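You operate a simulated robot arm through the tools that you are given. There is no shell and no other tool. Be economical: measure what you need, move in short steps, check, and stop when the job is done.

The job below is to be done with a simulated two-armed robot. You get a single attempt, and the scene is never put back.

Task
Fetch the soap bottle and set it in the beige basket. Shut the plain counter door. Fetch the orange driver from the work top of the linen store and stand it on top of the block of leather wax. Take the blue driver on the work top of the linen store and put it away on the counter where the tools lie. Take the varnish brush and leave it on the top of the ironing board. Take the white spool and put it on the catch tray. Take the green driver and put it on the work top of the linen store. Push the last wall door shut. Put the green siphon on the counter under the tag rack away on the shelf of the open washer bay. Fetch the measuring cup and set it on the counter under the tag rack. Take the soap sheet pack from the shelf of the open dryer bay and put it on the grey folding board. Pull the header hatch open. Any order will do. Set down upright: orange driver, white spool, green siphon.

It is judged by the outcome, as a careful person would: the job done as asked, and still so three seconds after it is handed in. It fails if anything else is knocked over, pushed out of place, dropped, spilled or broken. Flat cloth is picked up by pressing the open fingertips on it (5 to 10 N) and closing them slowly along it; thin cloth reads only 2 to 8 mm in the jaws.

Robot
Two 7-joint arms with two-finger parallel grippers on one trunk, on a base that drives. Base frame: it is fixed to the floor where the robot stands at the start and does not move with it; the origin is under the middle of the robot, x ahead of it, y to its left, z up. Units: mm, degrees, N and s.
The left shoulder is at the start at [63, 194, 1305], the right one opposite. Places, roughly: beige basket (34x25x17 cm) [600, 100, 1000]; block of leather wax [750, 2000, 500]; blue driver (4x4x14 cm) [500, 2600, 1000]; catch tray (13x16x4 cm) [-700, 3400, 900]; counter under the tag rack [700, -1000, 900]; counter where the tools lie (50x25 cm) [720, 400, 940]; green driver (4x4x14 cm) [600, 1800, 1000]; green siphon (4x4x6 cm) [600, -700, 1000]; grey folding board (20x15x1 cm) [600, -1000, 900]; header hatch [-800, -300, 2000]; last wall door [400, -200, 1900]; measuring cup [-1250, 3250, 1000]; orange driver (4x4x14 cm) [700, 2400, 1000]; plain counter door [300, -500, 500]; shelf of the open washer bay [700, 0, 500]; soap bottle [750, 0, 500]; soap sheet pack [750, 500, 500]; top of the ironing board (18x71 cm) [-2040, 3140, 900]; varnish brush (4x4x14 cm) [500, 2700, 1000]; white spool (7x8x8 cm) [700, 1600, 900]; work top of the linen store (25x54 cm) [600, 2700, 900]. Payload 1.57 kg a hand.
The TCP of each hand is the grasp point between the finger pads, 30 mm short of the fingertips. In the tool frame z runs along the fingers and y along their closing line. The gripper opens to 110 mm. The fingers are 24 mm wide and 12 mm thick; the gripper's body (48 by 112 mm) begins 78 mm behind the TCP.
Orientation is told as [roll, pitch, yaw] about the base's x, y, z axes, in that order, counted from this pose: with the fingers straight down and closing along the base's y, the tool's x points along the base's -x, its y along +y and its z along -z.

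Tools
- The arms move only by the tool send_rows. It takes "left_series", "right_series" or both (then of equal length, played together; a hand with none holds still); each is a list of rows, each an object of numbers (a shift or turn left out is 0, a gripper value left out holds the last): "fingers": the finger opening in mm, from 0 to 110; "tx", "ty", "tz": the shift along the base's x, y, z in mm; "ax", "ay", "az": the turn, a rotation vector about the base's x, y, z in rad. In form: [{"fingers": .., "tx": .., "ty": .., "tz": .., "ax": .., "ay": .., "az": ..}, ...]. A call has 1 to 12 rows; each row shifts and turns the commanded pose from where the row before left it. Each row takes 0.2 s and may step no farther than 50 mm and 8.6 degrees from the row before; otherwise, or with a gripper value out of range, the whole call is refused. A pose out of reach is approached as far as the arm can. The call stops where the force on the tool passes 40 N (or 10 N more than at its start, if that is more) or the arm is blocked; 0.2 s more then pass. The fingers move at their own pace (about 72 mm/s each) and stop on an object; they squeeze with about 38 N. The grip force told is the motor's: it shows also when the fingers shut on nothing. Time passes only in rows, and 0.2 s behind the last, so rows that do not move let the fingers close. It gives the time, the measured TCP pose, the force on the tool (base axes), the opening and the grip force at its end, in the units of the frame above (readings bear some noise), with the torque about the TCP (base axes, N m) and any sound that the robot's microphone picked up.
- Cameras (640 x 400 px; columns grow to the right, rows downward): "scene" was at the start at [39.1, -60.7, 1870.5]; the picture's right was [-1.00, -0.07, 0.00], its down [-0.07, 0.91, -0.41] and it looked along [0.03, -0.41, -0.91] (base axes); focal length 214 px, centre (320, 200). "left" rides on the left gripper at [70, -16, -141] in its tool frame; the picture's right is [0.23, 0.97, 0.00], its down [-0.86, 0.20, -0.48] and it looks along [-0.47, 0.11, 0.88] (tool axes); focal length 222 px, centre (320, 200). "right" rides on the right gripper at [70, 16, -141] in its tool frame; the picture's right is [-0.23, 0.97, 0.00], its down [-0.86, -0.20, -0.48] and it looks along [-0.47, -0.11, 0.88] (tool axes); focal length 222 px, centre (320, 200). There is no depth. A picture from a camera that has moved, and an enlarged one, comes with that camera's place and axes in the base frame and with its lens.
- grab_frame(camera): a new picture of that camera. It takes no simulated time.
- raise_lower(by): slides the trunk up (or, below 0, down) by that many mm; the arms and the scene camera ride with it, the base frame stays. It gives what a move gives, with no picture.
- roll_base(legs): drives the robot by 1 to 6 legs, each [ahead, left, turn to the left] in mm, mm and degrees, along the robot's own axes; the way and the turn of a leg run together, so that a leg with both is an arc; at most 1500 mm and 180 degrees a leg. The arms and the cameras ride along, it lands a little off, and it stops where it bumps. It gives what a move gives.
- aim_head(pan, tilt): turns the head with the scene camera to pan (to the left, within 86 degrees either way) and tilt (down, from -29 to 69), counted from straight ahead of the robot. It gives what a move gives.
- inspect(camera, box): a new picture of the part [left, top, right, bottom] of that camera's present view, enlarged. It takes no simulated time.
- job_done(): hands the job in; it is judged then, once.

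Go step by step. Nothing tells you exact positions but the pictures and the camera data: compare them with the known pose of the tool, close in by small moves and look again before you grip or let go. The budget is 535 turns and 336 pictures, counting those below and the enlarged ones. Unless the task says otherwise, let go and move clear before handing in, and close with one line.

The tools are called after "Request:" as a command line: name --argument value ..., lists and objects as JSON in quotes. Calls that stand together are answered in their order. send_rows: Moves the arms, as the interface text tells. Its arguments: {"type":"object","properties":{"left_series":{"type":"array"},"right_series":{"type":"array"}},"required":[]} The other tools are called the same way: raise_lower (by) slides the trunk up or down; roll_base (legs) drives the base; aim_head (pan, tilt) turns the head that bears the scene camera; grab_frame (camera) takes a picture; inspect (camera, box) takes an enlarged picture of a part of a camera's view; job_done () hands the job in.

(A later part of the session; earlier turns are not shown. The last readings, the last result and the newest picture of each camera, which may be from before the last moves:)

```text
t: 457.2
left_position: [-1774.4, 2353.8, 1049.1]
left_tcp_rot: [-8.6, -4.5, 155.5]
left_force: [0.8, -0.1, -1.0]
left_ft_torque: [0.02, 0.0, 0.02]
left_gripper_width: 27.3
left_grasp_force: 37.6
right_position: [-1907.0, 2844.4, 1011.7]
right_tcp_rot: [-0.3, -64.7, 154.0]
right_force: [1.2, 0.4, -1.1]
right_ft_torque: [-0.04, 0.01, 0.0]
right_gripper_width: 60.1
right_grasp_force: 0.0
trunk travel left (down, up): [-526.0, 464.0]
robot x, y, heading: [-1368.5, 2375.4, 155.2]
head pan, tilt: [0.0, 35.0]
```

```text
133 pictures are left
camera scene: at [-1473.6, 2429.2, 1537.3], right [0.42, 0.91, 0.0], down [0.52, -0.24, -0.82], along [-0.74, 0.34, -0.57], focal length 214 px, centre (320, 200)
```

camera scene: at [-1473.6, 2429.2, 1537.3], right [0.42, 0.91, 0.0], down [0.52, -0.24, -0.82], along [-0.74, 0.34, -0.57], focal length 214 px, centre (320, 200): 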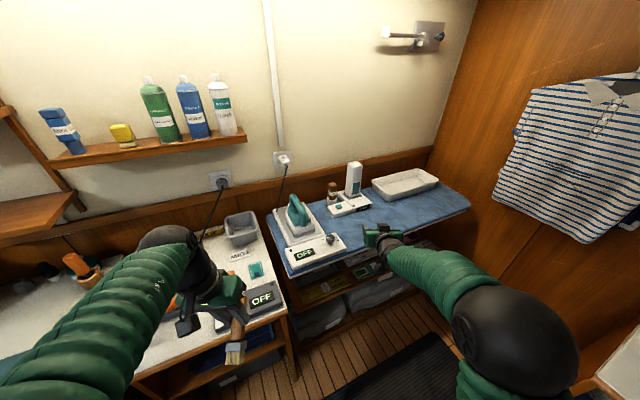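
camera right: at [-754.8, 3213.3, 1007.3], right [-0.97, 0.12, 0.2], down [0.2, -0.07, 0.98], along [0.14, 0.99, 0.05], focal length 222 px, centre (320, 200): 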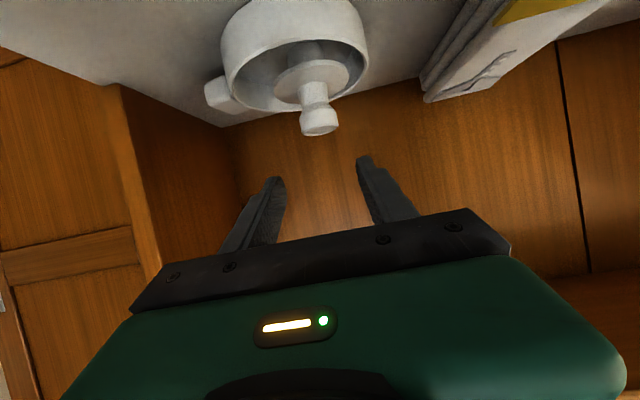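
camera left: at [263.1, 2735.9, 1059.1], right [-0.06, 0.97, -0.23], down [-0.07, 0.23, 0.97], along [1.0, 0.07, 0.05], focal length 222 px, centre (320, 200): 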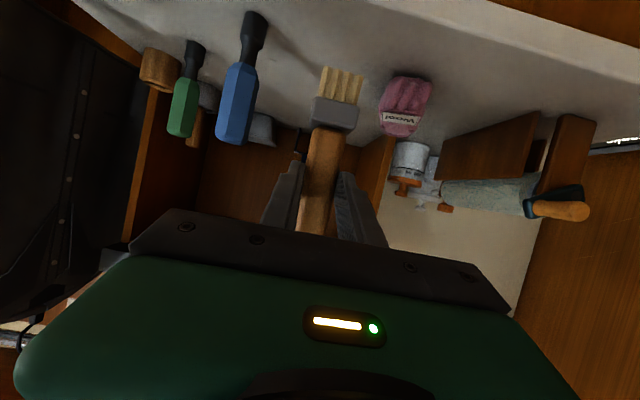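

The right hand sits best for this board, but the brush is in the left. I'll fold the right arm away and reach across with the left at heading about 165°.

Request:
send_rows --right_series '[{"ax": -0.059, "ay": -0.127, "tx": 26, "ty": -4, "tz": 10}, {"ax": -0.059, "ay": -0.127, "tx": 26, "ty": -4, "tz": 10}, {"ax": -0.059, "ay": -0.127, "tx": 26, "ty": -4, "tz": 10}, {"ax": -0.059, "ay": -0.127, "tx": 26, "ty": -4, "tz": 10}, {"ax": -0.059, "ay": -0.127, "tx": 26, "ty": -4}, {"ax": -0.059, "ay": -0.127, "tx": 26, "ty": -4}, {"ax": -0.059, "ay": -0.127, "tx": 26, "ty": -4}, {"ax": -0.059, "ay": -0.127, "tx": 26, "ty": 0}, {"tx": 26, "ty": 0}, {"tx": 26, "ty": 0}]'

Request:
roll_base --legs '[[100, -260, 10]]'

Request:
grab_frame --camera "scene"

```text
t: 459.4
left_position: [-1774.4, 2353.6, 1049.1]
left_tcp_rot: [-8.4, -4.5, 155.4]
left_force: [-0.4, -0.4, -0.6]
left_ft_torque: [0.03, 0.02, 0.03]
left_gripper_width: 26.8
left_grasp_force: 38.1
right_position: [-1645.5, 2816.8, 1052.4]
right_tcp_rot: [-1.4, -0.6, 154.6]
right_force: [0.2, -0.1, 0.7]
right_ft_torque: [0.02, -0.01, 0.0]
right_gripper_width: 60.3
right_grasp_force: 0.0
trunk travel left (down, up): [-526.0, 464.0]
robot x, y, heading: [-1363.2, 2377.3, 155.1]
head pan, tilt: [0.0, 35.0]
```

```text
t: 461.4
left_position: [-1773.1, 2553.2, 1047.4]
left_tcp_rot: [-9.0, -4.5, 165.9]
left_force: [-0.3, -1.3, -0.7]
left_ft_torque: [0.06, 0.01, -0.02]
left_gripper_width: 27.4
left_grasp_force: 37.7
right_position: [-1727.5, 3032.8, 1054.0]
right_tcp_rot: [-2.0, -0.5, 164.8]
right_force: [0.0, -1.0, 0.0]
right_ft_torque: [0.04, -0.01, 0.03]
right_gripper_width: 60.1
right_grasp_force: 0.1
trunk travel left (down, up): [-526.0, 464.0]
robot x, y, heading: [-1368.4, 2655.2, 165.5]
head pan, tilt: [0.0, 35.0]
```

```text
132 pictures are left
camera scene: at [-1488.5, 2677.6, 1537.2], right [0.25, 0.97, 0.01], down [0.56, -0.14, -0.82], along [-0.79, 0.21, -0.57], focal length 214 px, centre (320, 200)
```

scene: 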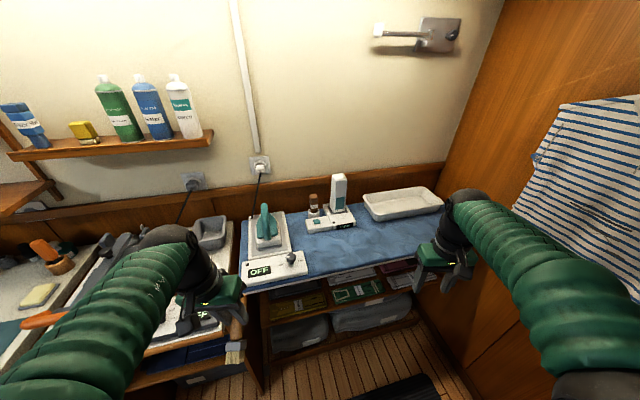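

Clear view: the free part of the board is around (-2005, 2960). I bring the brush upright and swing the left hand across in front of the board.

Request:
send_rows --left_series '[{"ax": 0.035, "ay": 0.1355, "ty": 38, "tz": 10}, {"ax": 0.035, "ay": 0.1355, "ty": 38, "tz": 10}, {"ax": 0.035, "ay": 0.1355, "ty": 38, "tz": 10}, {"ax": 0.035, "ay": 0.1355, "ty": 38}, {"ax": 0.035, "ay": 0.1355, "ty": 38}, {"ax": 0.035, "ay": 0.1355, "ty": 38}, {"ax": 0.035, "ay": 0.1355, "ty": 38}, {"ax": 0.03, "ay": 0.1, "ty": 38}]'

Request:
grab_frame --camera "left"

Request:
grab_frame --camera "scene"

```text
t: 462.7
left_position: [-1878.7, 2707.0, 1080.7]
left_tcp_rot: [-17.6, -48.7, 177.8]
left_force: [-0.1, -0.4, -1.1]
left_ft_torque: [0.02, -0.03, -0.03]
left_gripper_width: 26.8
left_grasp_force: 37.9
left hand out of reach, approached as far as the arm can: row 2, 3, 4, 5, 6
right_position: [-1727.4, 3039.1, 1054.8]
right_tcp_rot: [-1.4, -0.6, 164.8]
right_force: [0.6, -1.0, 0.4]
right_ft_torque: [0.0, 0.0, -0.01]
right_gripper_width: 60.1
right_grasp_force: 0.1
trunk travel left (down, up): [-526.0, 464.0]
robot x, y, heading: [-1368.2, 2657.7, 165.4]
head pan, tilt: [0.0, 35.0]
stopped in row 6 (left hand): the arm was blocked; the commanded pose is now the measured one
```

```text
131 pictures are left
camera left: at [-1729.1, 2673.2, 1119.1], right [-0.11, -0.92, -0.36], down [-0.28, -0.32, 0.9], along [-0.95, 0.2, -0.22], focal length 222 px, centre (320, 200)
```

left: 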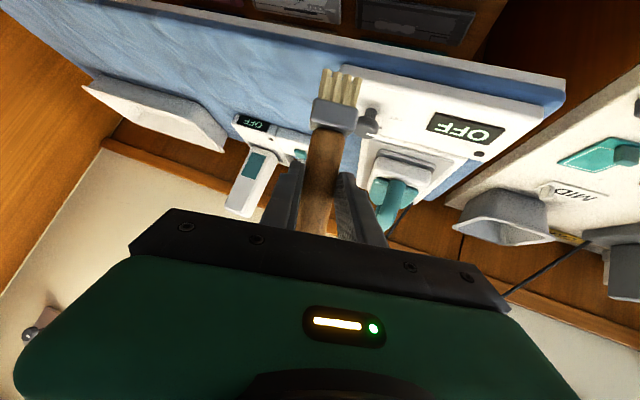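

```text
130 pictures are left
camera scene: at [-1487.0, 2688.3, 1540.1], right [0.25, 0.97, 0.0], down [0.56, -0.14, -0.82], along [-0.79, 0.21, -0.58], focal length 214 px, centre (320, 200)
```

scene: 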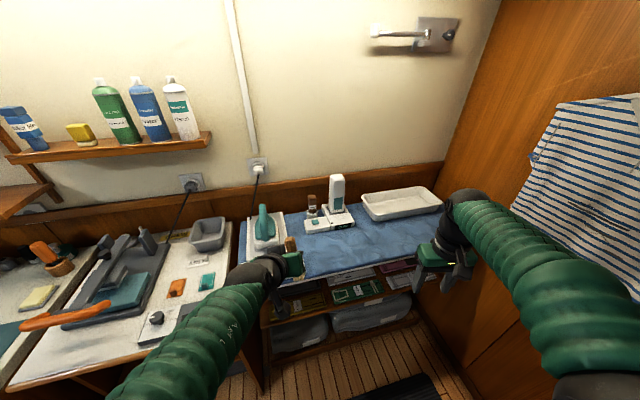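

The arm is at its limit; I turn the base right by 25° to swing the hand along the board, keeping it in front of the board.

Request:
roll_base --legs '[[0, 0, -25]]'

Request:
grab_frame --camera "scene"

Request:
grab_frame --camera "left"

```text
t: 464.4
left_position: [-1813.4, 2915.6, 1075.9]
left_tcp_rot: [-17.8, -48.2, 153.4]
left_force: [0.3, 0.0, -1.0]
left_ft_torque: [0.03, 0.0, -0.01]
left_gripper_width: 27.0
left_grasp_force: 37.6
right_position: [-1528.8, 3154.1, 1053.0]
right_tcp_rot: [-1.6, -0.5, 139.6]
right_force: [0.1, 0.5, 0.3]
right_ft_torque: [0.0, -0.01, 0.03]
right_gripper_width: 59.8
right_grasp_force: 0.0
trunk travel left (down, up): [-526.0, 464.0]
robot x, y, heading: [-1366.3, 2656.0, 140.2]
head pan, tilt: [0.0, 35.0]
```

```text
129 pictures are left
camera scene: at [-1462.3, 2735.6, 1537.3], right [0.64, 0.77, 0.0], down [0.44, -0.37, -0.82], along [-0.63, 0.52, -0.57], focal length 214 px, centre (320, 200)
```

scene: 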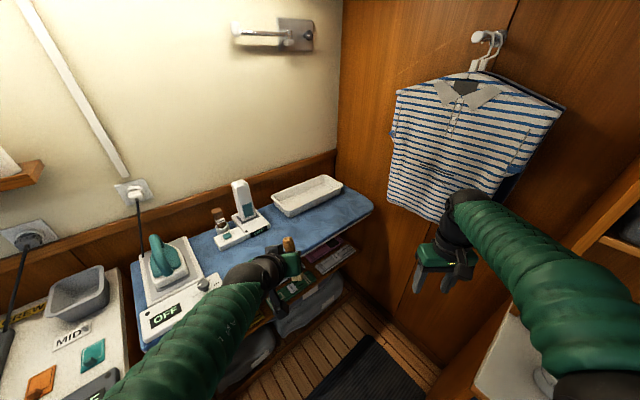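

```text
128 pictures are left
camera left: at [-1690.4, 2822.6, 1115.0], right [-0.48, -0.8, -0.37], down [-0.39, -0.18, 0.9], along [-0.79, 0.57, -0.23], focal length 222 px, centre (320, 200)
```

left: 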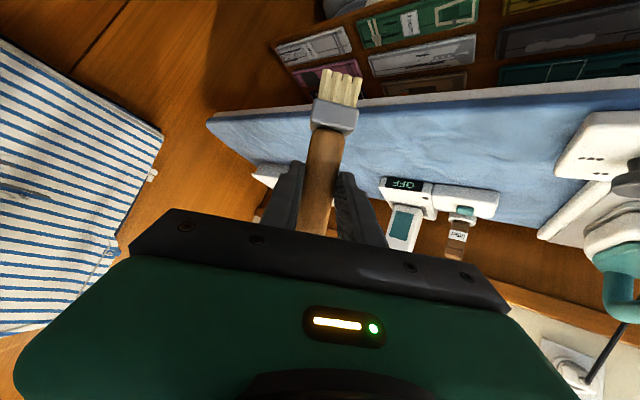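

The left hand now points at the free part of the board. I set the brush upright and then drive forward.

Request:
send_rows --left_series '[{"ax": 0.026, "ay": 0.102, "az": -0.05, "tz": 5}, {"ax": 0.026, "ay": 0.102, "az": -0.05, "tz": 5}, {"ax": 0.026, "ay": 0.1, "az": -0.05}]'

Request:
roll_base --legs '[[85, 0, 0]]'

Request:
grab_frame --camera "left"

Request:
grab_frame --camera "scene"

```text
t: 465.2
left_position: [-1816.2, 2912.5, 1084.1]
left_tcp_rot: [-5.8, -65.2, 134.8]
left_force: [0.3, 1.0, -0.6]
left_ft_torque: [-0.04, -0.02, -0.01]
left_gripper_width: 27.0
left_grasp_force: 37.6
right_position: [-1530.9, 3152.6, 1052.1]
right_tcp_rot: [-1.6, -0.4, 139.7]
right_force: [-0.5, -0.7, 0.1]
right_ft_torque: [0.0, -0.06, 0.02]
right_gripper_width: 60.0
right_grasp_force: 0.1
trunk travel left (down, up): [-526.0, 464.0]
robot x, y, heading: [-1370.1, 2660.2, 140.3]
head pan, tilt: [0.0, 35.0]
```

```text
t: 466.2
left_position: [-1879.8, 2969.3, 1085.6]
left_tcp_rot: [-5.5, -65.2, 134.6]
left_force: [0.4, 0.6, -0.2]
left_ft_torque: [-0.02, -0.04, -0.02]
left_gripper_width: 27.2
left_grasp_force: 38.1
right_position: [-1593.5, 3209.0, 1053.0]
right_tcp_rot: [-1.4, -0.6, 139.6]
right_force: [0.3, -0.6, -0.3]
right_ft_torque: [0.01, 0.0, -0.03]
right_gripper_width: 60.0
right_grasp_force: 0.1
trunk travel left (down, up): [-526.0, 464.0]
robot x, y, heading: [-1440.3, 2708.4, 140.3]
head pan, tilt: [0.0, 35.0]
```

```text
127 pictures are left
camera left: at [-1764.6, 2858.2, 1081.0], right [-0.68, -0.69, -0.25], down [-0.14, -0.21, 0.97], along [-0.72, 0.7, 0.05], focal length 222 px, centre (320, 200)
```

left: 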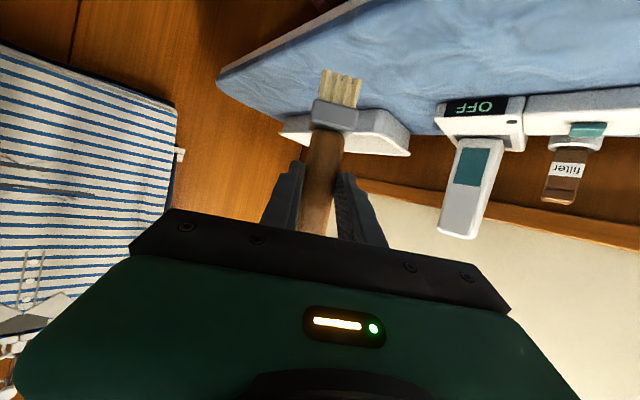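

```text
126 pictures are left
camera scene: at [-1526.0, 2791.1, 1537.4], right [0.64, 0.77, 0.0], down [0.44, -0.37, -0.82], along [-0.63, 0.52, -0.57], focal length 214 px, centre (320, 200)
```

scene: 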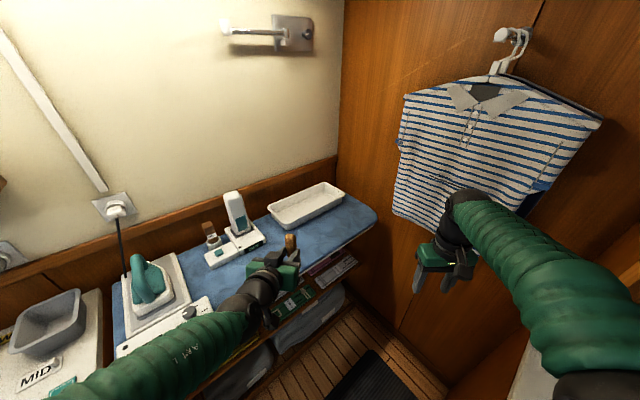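

The free blue area lies ahead. I extend to about (-1980, 3056) and lower.

Request:
send_rows --left_series '[{"tx": -17, "ty": 15}, {"tx": -17, "ty": 15}, {"tx": -17, "ty": 15}, {"tx": -17, "ty": 15, "tz": -10}, {"tx": -16, "ty": 14, "tz": -15}, {"tx": -16, "ty": 13, "tz": -15}, {}]'

Request:
grab_frame --camera "left"

Request:
grab_frame --camera "scene"

```text
t: 467.8
left_position: [-1952.8, 3032.5, 1060.7]
left_tcp_rot: [-5.3, -65.2, 134.4]
left_force: [0.0, 0.1, -0.6]
left_ft_torque: [-0.02, 0.01, 0.05]
left_gripper_width: 27.0
left_grasp_force: 37.7
left hand out of reach, approached as far as the arm can: row 3, 4, 5, 6
right_position: [-1590.4, 3209.5, 1054.1]
right_tcp_rot: [-1.2, -0.7, 139.8]
right_force: [0.4, 0.5, 0.1]
right_ft_torque: [-0.02, 0.0, 0.03]
right_gripper_width: 59.9
right_grasp_force: 0.2
trunk travel left (down, up): [-526.0, 464.0]
robot x, y, heading: [-1434.3, 2709.0, 140.4]
head pan, tilt: [0.0, 35.0]
```

```text
125 pictures are left
camera left: at [-1839.3, 2920.5, 1056.1], right [-0.68, -0.69, -0.24], down [-0.13, -0.21, 0.97], along [-0.72, 0.69, 0.05], focal length 222 px, centre (320, 200)
```

left: 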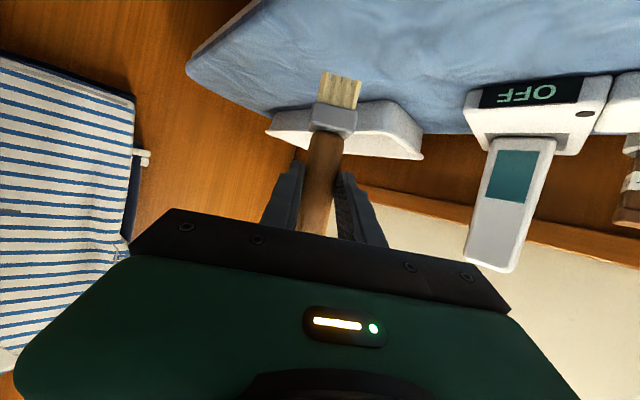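

```text
124 pictures are left
camera scene: at [-1523.7, 2791.5, 1537.5], right [0.64, 0.77, 0.0], down [0.44, -0.37, -0.82], along [-0.63, 0.52, -0.57], focal length 214 px, centre (320, 200)
```

scene: 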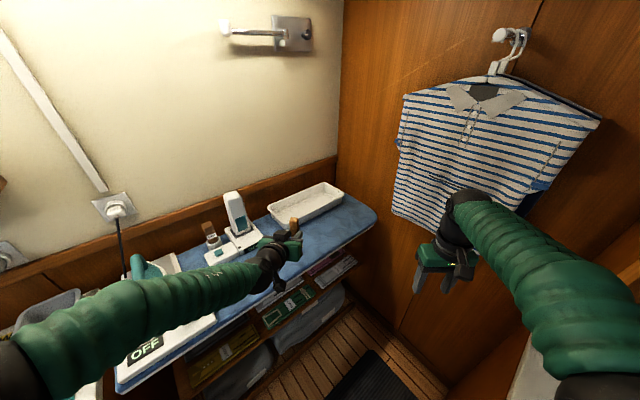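

The arm is at its reach with the brush near the board's front edge, so I drive 45 mm further.

Request:
roll_base --legs '[[45, 0, 0]]'

Request:
inspect --camera "scene" --box '[200, 170, 400, 295]'

```text
t: 468.8
left_position: [-1987.7, 3059.4, 1061.1]
left_tcp_rot: [-5.4, -65.2, 134.5]
left_force: [0.5, -0.6, -1.0]
left_ft_torque: [0.0, -0.02, -0.01]
left_gripper_width: 26.7
left_grasp_force: 37.6
right_position: [-1625.6, 3238.1, 1054.0]
right_tcp_rot: [-1.5, -0.7, 139.7]
right_force: [0.1, -0.2, -0.8]
right_ft_torque: [0.01, 0.0, 0.0]
right_gripper_width: 60.2
right_grasp_force: 0.1
trunk travel left (down, up): [-526.0, 464.0]
robot x, y, heading: [-1468.7, 2740.5, 140.4]
head pan, tilt: [0.0, 35.0]
```

```text
3.20 times, centred on (300, 232) of scene
camera zoom: at [-1558.0, 2819.0, 1537.7], right [0.64, 0.77, 0.0], down [0.44, -0.37, -0.82], along [-0.63, 0.52, -0.57], focal length 686 px, centre (384, 96)
```

zoom: 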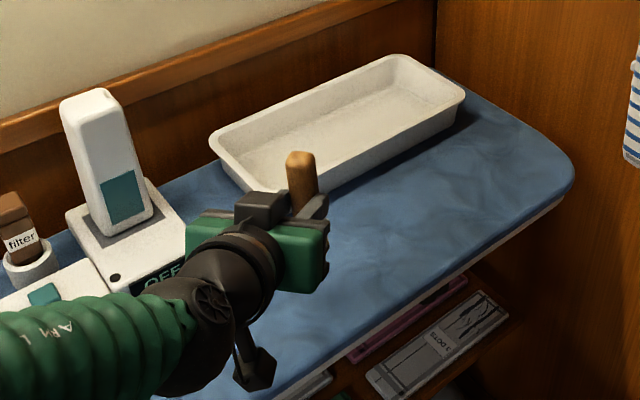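

The spot under the brush is free blue board. I lower to contact.

Request:
send_rows --left_series '[{"tz": -15}, {"tz": -15}, {"tz": -15}, {"tz": -8}, {}]'

Request:
grab_frame --camera "left"

```text
t: 469.9
left_position: [-1982.7, 3037.7, 1024.1]
left_tcp_rot: [-5.5, -65.1, 134.6]
left_force: [-0.7, 0.1, -0.1]
left_ft_torque: [-0.01, 0.0, 0.01]
left_gripper_width: 27.2
left_grasp_force: 37.4
left hand out of reach, approached as far as the arm can: row 1, 2, 3, 4
right_position: [-1628.5, 3239.3, 1052.6]
right_tcp_rot: [-1.4, -0.5, 139.7]
right_force: [0.1, -0.6, -0.1]
right_ft_torque: [0.0, -0.04, 0.0]
right_gripper_width: 59.9
right_grasp_force: 0.1
trunk travel left (down, up): [-526.0, 464.0]
robot x, y, heading: [-1472.8, 2737.0, 140.2]
head pan, tilt: [0.0, 35.0]
```

```text
122 pictures are left
camera left: at [-1868.2, 2926.4, 1019.5], right [-0.68, -0.69, -0.25], down [-0.14, -0.21, 0.97], along [-0.72, 0.69, 0.05], focal length 222 px, centre (320, 200)
```

left: 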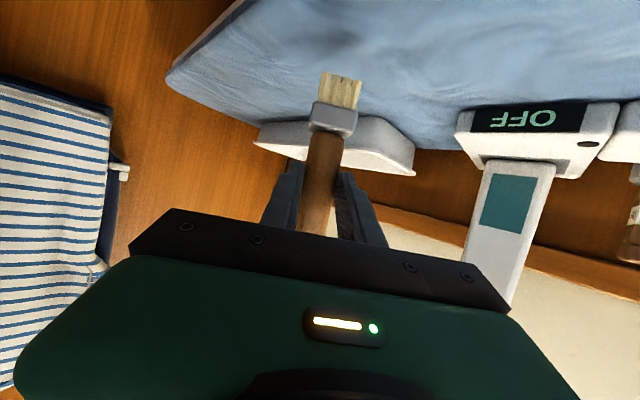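

I use the trunk for the rest of the descent.

Request:
raise_lower --by -28

Request:
raise_lower --by -8

```text
t: 470.7
left_position: [-1981.2, 3036.8, 997.2]
left_tcp_rot: [-5.7, -65.2, 134.6]
left_force: [0.0, 0.5, -0.5]
left_ft_torque: [-0.04, -0.03, 0.02]
left_gripper_width: 26.9
left_grasp_force: 37.9
right_position: [-1628.4, 3237.1, 1025.8]
right_tcp_rot: [-1.4, -0.5, 139.8]
right_force: [0.3, 0.0, -0.7]
right_ft_torque: [-0.01, 0.0, -0.03]
right_gripper_width: 59.9
right_grasp_force: 0.1
trunk travel left (down, up): [-498.0, 492.0]
robot x, y, heading: [-1470.7, 2738.9, 140.3]
head pan, tilt: [0.0, 35.0]
```

```text
t: 471.2
left_position: [-1980.6, 3037.7, 989.1]
left_tcp_rot: [-5.5, -65.3, 134.4]
left_force: [-1.6, 1.0, 7.4]
left_ft_torque: [0.29, 0.4, 0.0]
left_gripper_width: 27.1
left_grasp_force: 37.8
right_position: [-1628.3, 3238.3, 1017.2]
right_tcp_rot: [-1.4, -0.5, 139.7]
right_force: [-0.1, -0.1, 1.2]
right_ft_torque: [0.02, 0.01, -0.02]
right_gripper_width: 59.9
right_grasp_force: 0.1
trunk travel left (down, up): [-490.0, 500.0]
robot x, y, heading: [-1469.5, 2739.1, 140.3]
head pan, tilt: [0.0, 35.0]
```

Request:
raise_lower --by -5

Request:
grab_frame --camera "left"

```text
t: 471.8
left_position: [-1980.1, 3037.7, 989.4]
left_tcp_rot: [-5.0, -65.8, 134.2]
left_force: [-2.5, 2.8, 31.0]
left_ft_torque: [0.57, 1.15, -0.1]
left_gripper_width: 27.0
left_grasp_force: 37.7
right_position: [-1626.3, 3237.6, 1013.0]
right_tcp_rot: [-1.5, -0.8, 139.8]
right_force: [0.7, 0.0, 0.4]
right_ft_torque: [0.02, 0.01, -0.02]
right_gripper_width: 60.1
right_grasp_force: 0.1
trunk travel left (down, up): [-485.0, 505.0]
robot x, y, heading: [-1470.9, 2739.3, 140.5]
head pan, tilt: [0.0, 35.0]
```

```text
121 pictures are left
camera left: at [-1866.3, 2926.5, 982.6], right [-0.69, -0.69, -0.24], down [-0.13, -0.22, 0.97], along [-0.72, 0.69, 0.06], focal length 222 px, centre (320, 200)
```

left: 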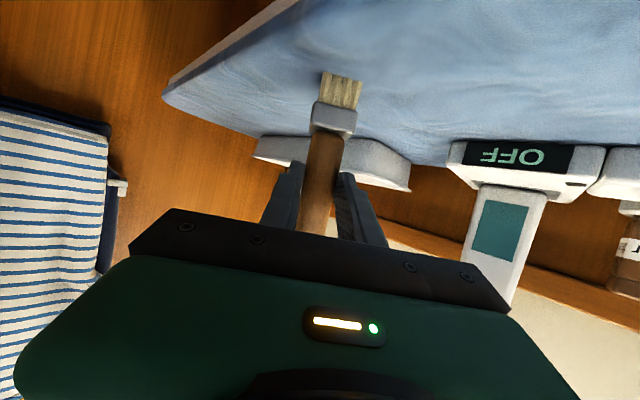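

The bristles rest on the board. I unload a little and open slowly.

Request:
raise_lower --by 4

Request:
send_rows --left_series '[{"fingers": 32}, {"fingers": 38}, {"fingers": 46}, {"fingers": 56}, {}]'

Request:
grab_frame --camera "left"

```text
t: 472.3
left_position: [-1980.5, 3037.0, 990.0]
left_tcp_rot: [-5.5, -65.3, 134.7]
left_force: [-2.6, 5.3, 19.9]
left_ft_torque: [0.71, 0.94, -0.07]
left_gripper_width: 26.9
left_grasp_force: 37.9
right_position: [-1626.5, 3238.1, 1015.8]
right_tcp_rot: [-1.4, -0.7, 139.7]
right_force: [0.5, 0.2, -0.3]
right_ft_torque: [-0.01, 0.0, 0.01]
right_gripper_width: 59.9
right_grasp_force: 0.0
trunk travel left (down, up): [-489.0, 501.0]
robot x, y, heading: [-1469.3, 2740.1, 140.5]
head pan, tilt: [0.0, 35.0]
```

```text
t: 473.5
left_position: [-1980.3, 3038.0, 987.2]
left_tcp_rot: [-5.5, -65.1, 134.6]
left_force: [0.4, 0.9, -0.2]
left_ft_torque: [0.0, -0.01, 0.01]
left_gripper_width: 55.8
left_grasp_force: 0.1
right_position: [-1627.8, 3237.6, 1016.0]
right_tcp_rot: [-1.4, -0.5, 139.8]
right_force: [0.4, 0.4, -0.3]
right_ft_torque: [0.0, -0.01, -0.02]
right_gripper_width: 60.1
right_grasp_force: 0.1
trunk travel left (down, up): [-489.0, 501.0]
robot x, y, heading: [-1468.5, 2742.7, 140.2]
head pan, tilt: [0.0, 35.0]
```

```text
120 pictures are left
camera left: at [-1867.8, 2926.2, 982.8], right [-0.68, -0.69, -0.25], down [-0.14, -0.21, 0.97], along [-0.72, 0.7, 0.05], focal length 222 px, centre (320, 200)
```

left: 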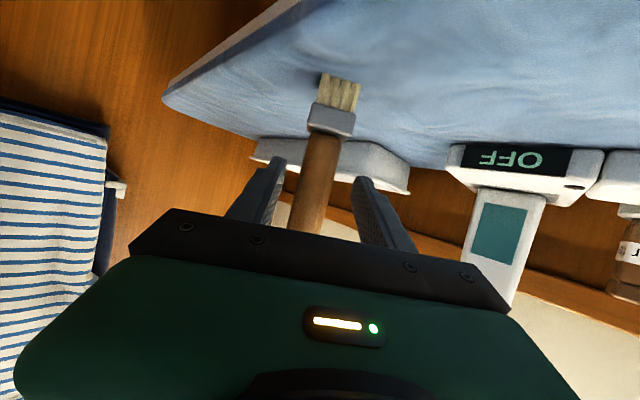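

The brush stands on its own. I withdraw straight back along the fingers.

Request:
send_rows --left_series '[{"tx": 11, "ty": -11}, {"tx": 14, "ty": -14}, {"tx": 18, "ty": -17}, {"tx": 18, "ty": -17}]'

Request:
roll_base --legs '[[-150, 0, 0]]'

Request:
grab_frame --camera "scene"

```text
t: 474.5
left_position: [-1919.9, 2977.6, 987.9]
left_tcp_rot: [-5.7, -65.1, 134.8]
left_force: [-0.2, -0.6, -1.0]
left_ft_torque: [0.01, -0.03, -0.01]
left_gripper_width: 56.0
left_grasp_force: 0.1
right_position: [-1627.6, 3236.1, 1017.2]
right_tcp_rot: [-1.4, -0.6, 139.7]
right_force: [0.0, 0.1, 0.1]
right_ft_torque: [0.0, 0.02, 0.03]
right_gripper_width: 60.1
right_grasp_force: 0.1
trunk travel left (down, up): [-489.0, 501.0]
robot x, y, heading: [-1471.1, 2736.2, 140.5]
head pan, tilt: [0.0, 35.0]
```

```text
t: 475.9
left_position: [-1804.6, 2883.1, 987.1]
left_tcp_rot: [-5.5, -65.1, 134.6]
left_force: [-1.4, 0.3, 1.2]
left_ft_torque: [-0.02, 0.03, 0.02]
left_gripper_width: 56.0
left_grasp_force: 0.1
right_position: [-1512.5, 3143.7, 1017.0]
right_tcp_rot: [-1.4, -0.5, 139.8]
right_force: [0.9, -0.1, -0.1]
right_ft_torque: [-0.01, -0.02, -0.05]
right_gripper_width: 60.3
right_grasp_force: 0.0
trunk travel left (down, up): [-489.0, 501.0]
robot x, y, heading: [-1353.2, 2642.4, 140.4]
head pan, tilt: [0.0, 35.0]
```

```text
119 pictures are left
camera scene: at [-1447.5, 2724.4, 1500.2], right [0.64, 0.77, 0.0], down [0.44, -0.37, -0.82], along [-0.63, 0.52, -0.58], focal length 214 px, centre (320, 200)
```

scene: 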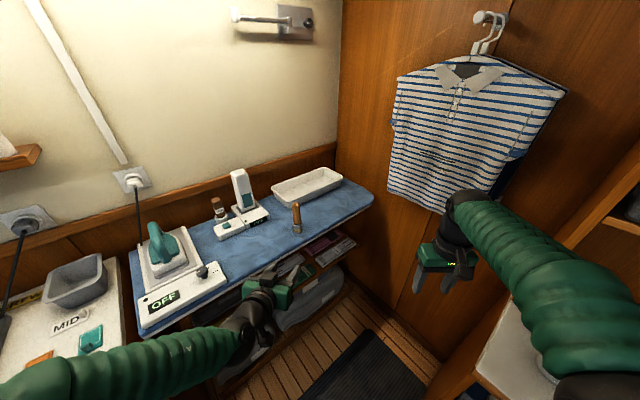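

The brush stands on the ironing board. Now the measuring cup: I back up, turn to face the shelf unit and look.

Request:
roll_base --legs '[[-130, 0, 0], [0, 0, -50]]'

Request:
aim_head --pan 0 --tilt 35

Request:
grab_frame --camera "scene"

Request:
grab_frame --camera "left"

```text
t: 479.4
left_position: [-1358.5, 3059.2, 987.8]
left_tcp_rot: [-5.6, -65.1, 84.2]
left_force: [-0.5, -0.5, -0.6]
left_ft_torque: [0.0, 0.02, 0.01]
left_gripper_width: 55.8
left_grasp_force: 0.1
right_position: [-972.8, 3001.8, 1015.7]
right_tcp_rot: [-1.5, -0.6, 89.3]
right_force: [-1.1, 0.6, 0.6]
right_ft_torque: [-0.02, 0.0, -0.02]
right_gripper_width: 59.9
right_grasp_force: 0.0
trunk travel left (down, up): [-489.0, 501.0]
robot x, y, heading: [-1254.5, 2560.8, 89.8]
head pan, tilt: [0.0, 35.0]
```

```text
t: 480.0
left_position: [-1357.7, 3058.0, 987.6]
left_tcp_rot: [-5.6, -65.2, 84.2]
left_force: [0.2, 0.2, -1.1]
left_ft_torque: [0.02, 0.03, -0.01]
left_gripper_width: 55.8
left_grasp_force: 0.1
right_position: [-972.4, 2999.9, 1015.6]
right_tcp_rot: [-1.5, -0.5, 89.3]
right_force: [0.9, -0.2, 0.8]
right_ft_torque: [0.02, 0.0, 0.02]
right_gripper_width: 59.9
right_grasp_force: 0.1
trunk travel left (down, up): [-489.0, 501.0]
robot x, y, heading: [-1255.9, 2561.7, 89.7]
head pan, tilt: [0.0, 35.0]
```

```text
118 pictures are left
camera scene: at [-1255.0, 2685.0, 1500.3], right [1.0, 0.0, 0.0], down [0.0, -0.57, -0.82], along [0.0, 0.82, -0.57], focal length 214 px, centre (320, 200)
```

scene: 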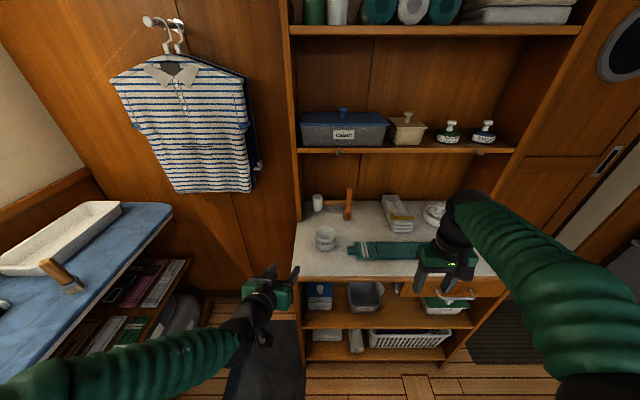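

```text
117 pictures are left
camera left: at [-1371.0, 2901.2, 983.4], right [-0.97, 0.09, -0.25], down [-0.25, -0.03, 0.97], along [0.08, 1.0, 0.05], focal length 222 px, centre (320, 200)
```

left: 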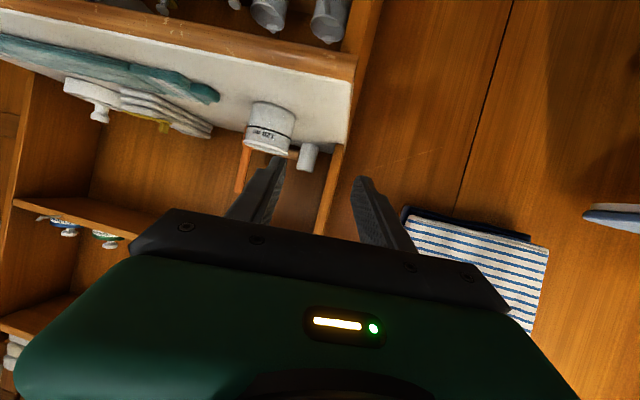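

The cup stands at about (-1235, 3257), 81 mm wide, z 870–945. I line the left hand up with it.

Request:
send_rows --left_series '[{"fingers": 110, "tz": -10}, {"tz": -10, "az": 0.05}, {"tz": -10, "az": 0.05}]'

Request:
roll_base --legs '[[0, -123, 0], [60, 0, 0]]'

Request:
grab_frame --camera "left"

```text
t: 480.8
left_position: [-1354.0, 3066.7, 961.4]
left_tcp_rot: [-5.3, -64.9, 89.1]
left_force: [-0.4, 0.1, -0.4]
left_ft_torque: [0.0, 0.01, -0.02]
left_gripper_width: 110.1
left_grasp_force: 0.1
left hand out of reach, approached as far as the arm can: row 1, 3
right_position: [-971.6, 3000.8, 1015.9]
right_tcp_rot: [-1.3, -0.6, 89.3]
right_force: [0.3, -1.1, 0.6]
right_ft_torque: [0.01, 0.03, -0.03]
right_gripper_width: 60.0
right_grasp_force: 0.1
trunk travel left (down, up): [-489.0, 501.0]
robot x, y, heading: [-1254.2, 2562.0, 90.2]
head pan, tilt: [0.0, 35.0]
```

```text
t: 482.7
left_position: [-1246.3, 3125.5, 959.5]
left_tcp_rot: [-7.1, -64.8, 91.1]
left_force: [-1.2, -0.2, -0.7]
left_ft_torque: [0.01, -0.08, -0.08]
left_gripper_width: 110.1
left_grasp_force: 0.1
right_position: [-865.3, 3060.4, 1019.4]
right_tcp_rot: [-1.9, -0.5, 89.6]
right_force: [-1.5, 0.2, 0.1]
right_ft_torque: [-0.05, -0.07, 0.0]
right_gripper_width: 59.8
right_grasp_force: 0.1
trunk travel left (down, up): [-489.0, 501.0]
robot x, y, heading: [-1135.2, 2621.8, 89.8]
head pan, tilt: [0.0, 35.0]
```

```text
116 pictures are left
camera left: at [-1244.7, 2967.5, 955.4], right [-0.97, -0.01, -0.26], down [-0.26, -0.05, 0.97], along [-0.02, 1.0, 0.04], focal length 222 px, centre (320, 200)
```

left: 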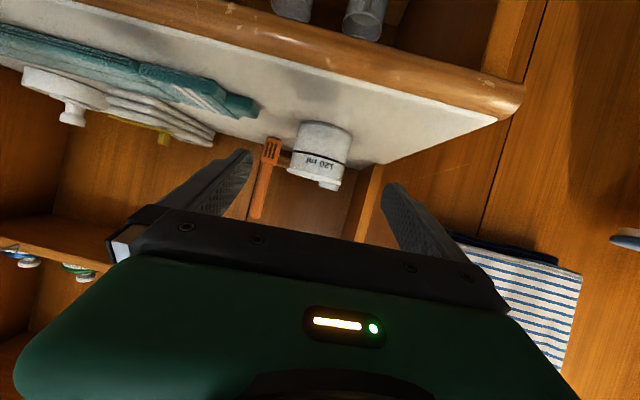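

Request:
send_rows --left_series '[{"tz": -14}, {"tz": -14}, {"tz": -12, "ty": 15}, {"ty": 20}, {"ty": 20}, {}]'

Request:
grab_frame --camera "left"

```text
t: 484.1
left_position: [-1250.4, 3166.1, 951.0]
left_tcp_rot: [-6.0, -64.7, 90.0]
left_force: [0.3, 0.6, 0.7]
left_ft_torque: [-0.01, 0.03, -0.05]
left_gripper_width: 110.1
left_grasp_force: 0.1
left hand out of reach, approached as far as the arm can: row 1, 2, 3, 4, 5
right_position: [-856.3, 3059.6, 1016.9]
right_tcp_rot: [-1.5, -0.6, 89.5]
right_force: [-0.5, 0.2, -0.4]
right_ft_torque: [0.01, -0.02, 0.0]
right_gripper_width: 59.8
right_grasp_force: 0.0
trunk travel left (down, up): [-489.0, 501.0]
robot x, y, heading: [-1136.0, 2619.5, 90.0]
head pan, tilt: [0.0, 35.0]
```

```text
115 pictures are left
camera left: at [-1249.8, 3008.3, 947.5], right [-0.97, -0.01, -0.25], down [-0.25, -0.05, 0.97], along [-0.02, 1.0, 0.04], focal length 222 px, centre (320, 200)
```

left: 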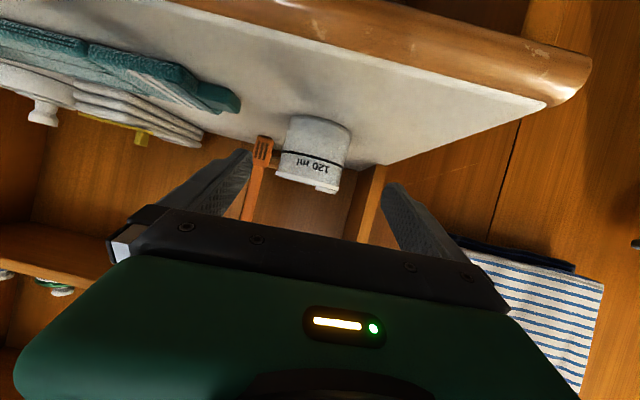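

I use the trunk and base for the remaining offsets.

Request:
raise_lower --by -34

Request:
roll_base --legs '[[45, 0, 0]]'

Request:
grab_frame --camera "left"

```text
t: 484.8
left_position: [-1251.0, 3166.9, 915.2]
left_tcp_rot: [-6.1, -64.7, 89.9]
left_force: [0.2, -0.3, 0.9]
left_ft_torque: [0.0, 0.01, -0.02]
left_gripper_width: 110.0
left_grasp_force: 0.0
right_position: [-854.8, 3058.9, 982.5]
right_tcp_rot: [-1.6, -0.7, 89.6]
right_force: [-0.5, -0.6, 0.0]
right_ft_torque: [0.03, 0.0, 0.05]
right_gripper_width: 60.2
right_grasp_force: 0.0
trunk travel left (down, up): [-455.0, 535.0]
robot x, y, heading: [-1139.6, 2620.4, 90.1]
head pan, tilt: [0.0, 35.0]
```

```text
t: 485.7
left_position: [-1250.6, 3211.3, 916.6]
left_tcp_rot: [-5.8, -64.7, 90.0]
left_force: [-0.7, 0.5, 0.0]
left_ft_torque: [0.01, 0.01, 0.02]
left_gripper_width: 110.0
left_grasp_force: 0.1
right_position: [-854.6, 3105.0, 982.2]
right_tcp_rot: [-1.5, -0.7, 89.5]
right_force: [0.1, -0.1, 0.0]
right_ft_torque: [0.01, -0.02, 0.0]
right_gripper_width: 60.1
right_grasp_force: 0.1
trunk travel left (down, up): [-455.0, 535.0]
robot x, y, heading: [-1133.1, 2663.5, 90.0]
head pan, tilt: [0.0, 35.0]
```

```text
114 pictures are left
camera left: at [-1249.1, 3053.1, 913.3], right [-0.97, 0.0, -0.25], down [-0.25, -0.05, 0.97], along [-0.02, 1.0, 0.04], focal length 222 px, centre (320, 200)
```

left: 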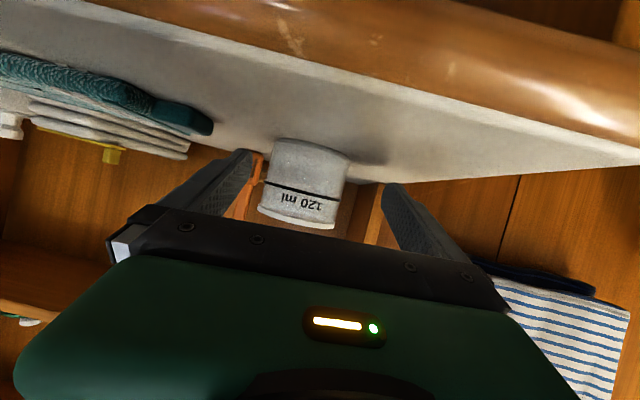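

The cup is about 90 mm wide and 14 mm to the right of my grasp axis. I shift right and continue forward.

Request:
send_rows --left_series '[{"tx": 7, "tz": -2}, {"tx": 7, "tz": -2}, {"ty": 12}, {"ty": 12}, {}]'

Request:
grab_frame --camera "left"

```text
t: 486.9
left_position: [-1246.9, 3223.1, 929.2]
left_tcp_rot: [-5.9, -64.6, 89.9]
left_force: [-0.4, 0.1, -0.2]
left_ft_torque: [0.03, 0.0, -0.02]
left_gripper_width: 109.9
left_grasp_force: 0.0
left hand out of reach, approached as far as the arm can: row 1, 2, 3, 4
right_position: [-855.5, 3104.4, 982.1]
right_tcp_rot: [-1.5, -0.6, 89.6]
right_force: [-1.4, 0.1, -0.6]
right_ft_torque: [-0.01, -0.03, 0.0]
right_gripper_width: 60.0
right_grasp_force: 0.1
trunk travel left (down, up): [-455.0, 535.0]
robot x, y, heading: [-1137.6, 2659.2, 89.9]
head pan, tilt: [0.0, 35.0]
```

```text
113 pictures are left
camera left: at [-1244.0, 3064.3, 925.0], right [-0.97, 0.0, -0.25], down [-0.25, -0.04, 0.97], along [-0.02, 1.0, 0.04], focal length 222 px, centre (320, 200)
```

left: 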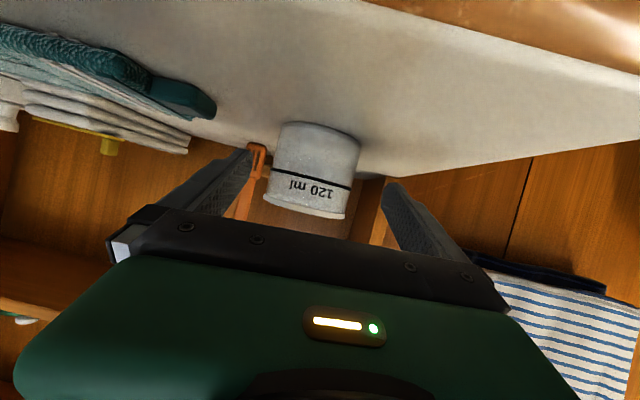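

The left arm is cramped this close to the body's midline. I back off, shift the base right and the hand outward.

Request:
roll_base --legs '[[-80, 0, 0]]'

Request:
send_rows --left_series '[{"tx": -25}, {"tx": -25}, {"tx": -25}, {"tx": -25}, {"ty": 20}, {"ty": 20}]'

Request:
roll_base --legs '[[0, -115, 0]]'

Request:
grab_frame --camera "left"

```text
t: 488.0
left_position: [-1245.9, 3142.4, 929.9]
left_tcp_rot: [-5.9, -64.7, 89.8]
left_force: [-0.1, 0.3, 1.0]
left_ft_torque: [-0.01, 0.0, -0.02]
left_gripper_width: 110.0
left_grasp_force: 0.0
right_position: [-855.9, 3026.3, 982.5]
right_tcp_rot: [-1.5, -0.6, 89.5]
right_force: [-0.8, 0.5, 0.0]
right_ft_torque: [0.05, 0.02, 0.02]
right_gripper_width: 59.8
right_grasp_force: 0.1
trunk travel left (down, up): [-455.0, 535.0]
robot x, y, heading: [-1137.2, 2586.2, 89.9]
head pan, tilt: [0.0, 35.0]
```

```text
t: 489.4
left_position: [-1310.4, 3178.8, 955.6]
left_tcp_rot: [-5.4, -64.4, 89.8]
left_force: [0.5, 0.8, -0.1]
left_ft_torque: [-0.02, 0.01, 0.0]
left_gripper_width: 109.8
left_grasp_force: 0.1
left hand out of reach, approached as far as the arm can: row 3, 4, 5, 6
right_position: [-855.1, 3025.2, 982.6]
right_tcp_rot: [-1.6, -0.7, 89.5]
right_force: [-0.2, -0.1, 0.4]
right_ft_torque: [0.0, -0.02, -0.02]
right_gripper_width: 60.1
right_grasp_force: 0.1
trunk travel left (down, up): [-455.0, 535.0]
robot x, y, heading: [-1135.3, 2590.1, 90.2]
head pan, tilt: [0.0, 35.0]
```

```text
t: 490.6
left_position: [-1206.5, 3177.4, 953.9]
left_tcp_rot: [-7.0, -64.5, 91.3]
left_force: [-0.4, -0.7, 0.0]
left_ft_torque: [0.02, -0.04, 0.0]
left_gripper_width: 109.9
left_grasp_force: 0.1
right_position: [-752.5, 3025.2, 986.1]
right_tcp_rot: [-2.0, -0.7, 89.8]
right_force: [-0.8, 0.1, 0.9]
right_ft_torque: [0.0, -0.02, 0.04]
right_gripper_width: 60.2
right_grasp_force: 0.1
trunk travel left (down, up): [-455.0, 535.0]
robot x, y, heading: [-1024.9, 2585.4, 89.9]
head pan, tilt: [0.0, 35.0]
```

```text
112 pictures are left
camera left: at [-1203.2, 3019.3, 951.3], right [-0.97, -0.01, -0.26], down [-0.25, -0.04, 0.97], along [-0.02, 1.0, 0.04], focal length 222 px, centre (320, 200)
```

left: 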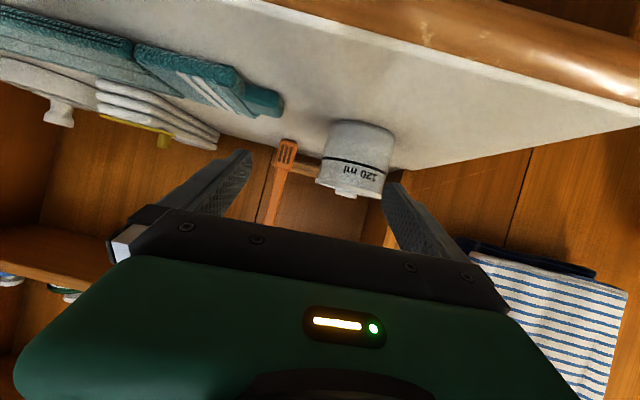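

The left arm remains joint-limited, so I switch to the right hand for the cup. I back off and pitch the right hand forward.

Request:
roll_base --legs '[[-150, 0, 0]]'

Request:
send_rows --right_series '[{"ax": 0.14, "ty": 12, "tz": 5}, {"ax": 0.14, "ty": 12, "tz": 5}, {"ax": 0.14, "ty": 12, "tz": 5}, {"ax": 0.14, "ty": 12, "tz": 5}, {"ax": 0.14, "ty": 12}, {"ax": 0.14, "ty": 12}, {"ax": 0.14, "ty": 12}, {"ax": 0.13, "ty": 12, "fingers": 110}, {}]'

Request:
roll_base --legs '[[0, 420, 0]]'

Request:
grab_frame --camera "right"

Request:
grab_frame --camera "scene"

```text
t: 492.0
left_position: [-1199.4, 3027.2, 955.5]
left_tcp_rot: [-6.1, -64.5, 90.2]
left_force: [-0.4, 0.2, 0.8]
left_ft_torque: [0.04, -0.01, -0.05]
left_gripper_width: 109.7
left_grasp_force: 0.0
right_position: [-746.3, 2872.6, 983.5]
right_tcp_rot: [-1.6, -0.7, 89.5]
right_force: [-0.3, 0.2, 0.4]
right_ft_torque: [0.01, -0.07, 0.01]
right_gripper_width: 60.1
right_grasp_force: 0.0
trunk travel left (down, up): [-455.0, 535.0]
robot x, y, heading: [-1021.3, 2439.3, 89.9]
head pan, tilt: [0.0, 35.0]
```

```text
t: 494.0
left_position: [-1194.1, 3026.6, 958.1]
left_tcp_rot: [-5.2, -64.6, 89.5]
left_force: [0.3, 0.3, 0.7]
left_ft_torque: [0.0, -0.02, -0.02]
left_gripper_width: 109.9
left_grasp_force: 0.1
right_position: [-732.1, 2958.8, 1001.4]
right_tcp_rot: [-2.9, -59.1, 89.4]
right_force: [0.2, 0.3, 0.3]
right_ft_torque: [-0.03, -0.02, 0.0]
right_gripper_width: 110.2
right_grasp_force: 0.0
right hand out of reach, approached as far as the arm can: row 8
trunk travel left (down, up): [-455.0, 535.0]
robot x, y, heading: [-1020.6, 2435.0, 89.6]
head pan, tilt: [0.0, 35.0]
```

```text
t: 496.6
left_position: [-1615.6, 3027.2, 957.8]
left_tcp_rot: [-4.4, -64.6, 88.9]
left_force: [0.1, -0.1, -0.1]
left_ft_torque: [-0.01, -0.02, 0.04]
left_gripper_width: 110.0
left_grasp_force: 0.0
right_position: [-1152.2, 2960.2, 999.0]
right_tcp_rot: [-2.3, -59.1, 88.9]
right_force: [0.4, -0.4, 0.5]
right_ft_torque: [-0.02, 0.03, 0.06]
right_gripper_width: 109.9
right_grasp_force: 0.0
trunk travel left (down, up): [-455.0, 535.0]
robot x, y, heading: [-1449.6, 2435.9, 89.6]
head pan, tilt: [0.0, 35.0]
```

```text
111 pictures are left
camera right: at [-1176.3, 2803.6, 1010.2], right [-0.97, 0.17, 0.17], down [0.18, 0.02, 0.98], along [0.16, 0.99, -0.05], focal length 222 px, centre (320, 200)
```

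right: 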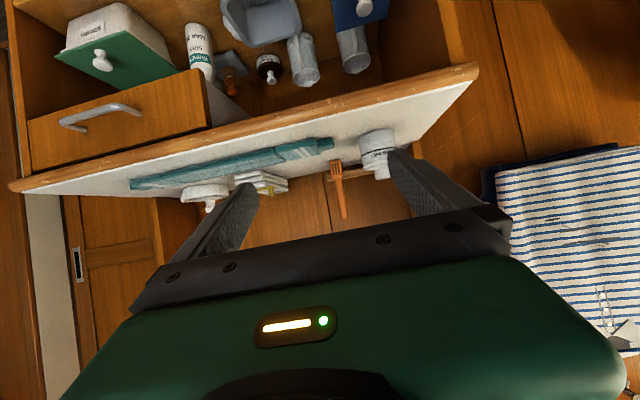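

```text
110 pictures are left
camera scene: at [-1440.5, 2561.1, 1466.3], right [1.0, 0.0, -0.01], down [-0.01, -0.57, -0.82], along [0.0, 0.82, -0.57], focal length 214 px, centre (320, 200)
```

scene: 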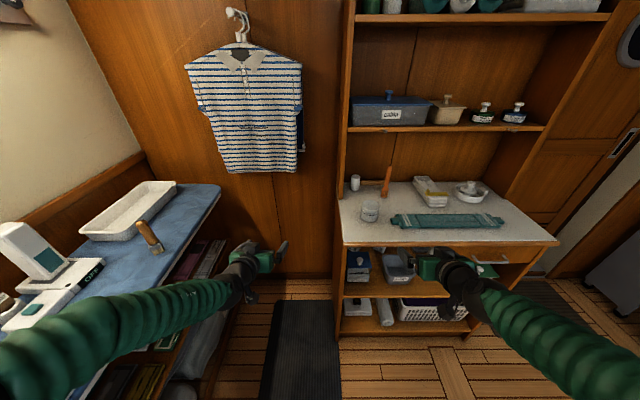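

The cup is confirmed at about (-1233, 3275). I shift the right hand left and lower, then advance.

Request:
send_rows --right_series '[{"tx": -20}, {"tx": -20}, {"tx": -20}, {"tx": -20}, {"ax": 0.08}]'

Request:
raise_lower --by -60

Request:
roll_base --legs '[[130, 0, 0]]'

Request:
grab_frame --camera "right"

```text
t: 497.8
left_position: [-1619.9, 3027.5, 958.1]
left_tcp_rot: [-5.1, -64.6, 89.4]
left_force: [0.5, 0.6, -0.1]
left_ft_torque: [-0.03, 0.0, 0.01]
left_gripper_width: 110.1
left_grasp_force: 0.0
right_position: [-1236.3, 2958.5, 1000.6]
right_tcp_rot: [-2.7, -63.7, 89.2]
right_force: [1.0, 0.1, -0.5]
right_ft_torque: [0.01, -0.01, 0.02]
right_gripper_width: 110.1
right_grasp_force: 0.0
trunk travel left (down, up): [-455.0, 535.0]
robot x, y, heading: [-1448.4, 2436.1, 89.7]
head pan, tilt: [0.0, 35.0]
```

```text
t: 498.8
left_position: [-1619.3, 3027.1, 895.9]
left_tcp_rot: [-5.2, -64.6, 89.6]
left_force: [0.3, 0.5, -0.3]
left_ft_torque: [0.02, -0.04, 0.0]
left_gripper_width: 110.3
left_grasp_force: 0.1
right_position: [-1236.3, 2958.4, 942.0]
right_tcp_rot: [-2.9, -63.7, 89.3]
right_force: [-0.3, 0.5, -0.2]
right_ft_torque: [0.01, 0.02, -0.02]
right_gripper_width: 110.1
right_grasp_force: 0.2
trunk travel left (down, up): [-395.0, 595.0]
robot x, y, heading: [-1445.4, 2437.2, 90.1]
head pan, tilt: [0.0, 35.0]
```

```text
t: 500.1
left_position: [-1618.9, 3156.2, 895.7]
left_tcp_rot: [-5.2, -64.5, 89.6]
left_force: [-0.3, 0.2, 0.0]
left_ft_torque: [0.04, -0.02, 0.0]
left_gripper_width: 109.9
left_grasp_force: 0.0
right_position: [-1236.0, 3088.7, 940.6]
right_tcp_rot: [-2.8, -63.5, 89.3]
right_force: [0.3, 0.9, 0.7]
right_ft_torque: [0.02, 0.0, 0.01]
right_gripper_width: 109.7
right_grasp_force: 0.0
trunk travel left (down, up): [-395.0, 595.0]
robot x, y, heading: [-1445.9, 2570.3, 89.8]
head pan, tilt: [0.0, 35.0]
```

```text
109 pictures are left
camera right: at [-1260.4, 2932.5, 938.9], right [-0.97, 0.16, 0.18], down [0.18, -0.06, 0.98], along [0.16, 0.99, 0.03], focal length 222 px, centre (320, 200)
```

right: 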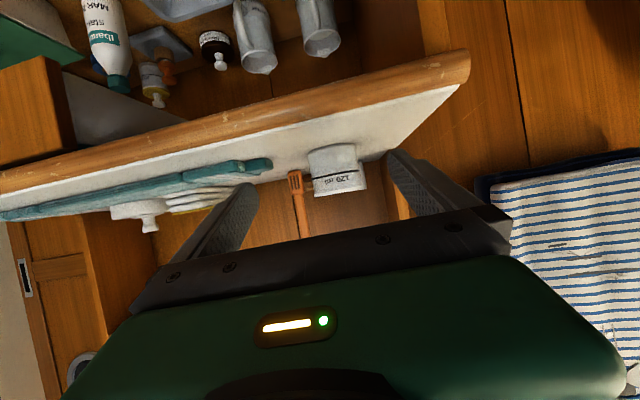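

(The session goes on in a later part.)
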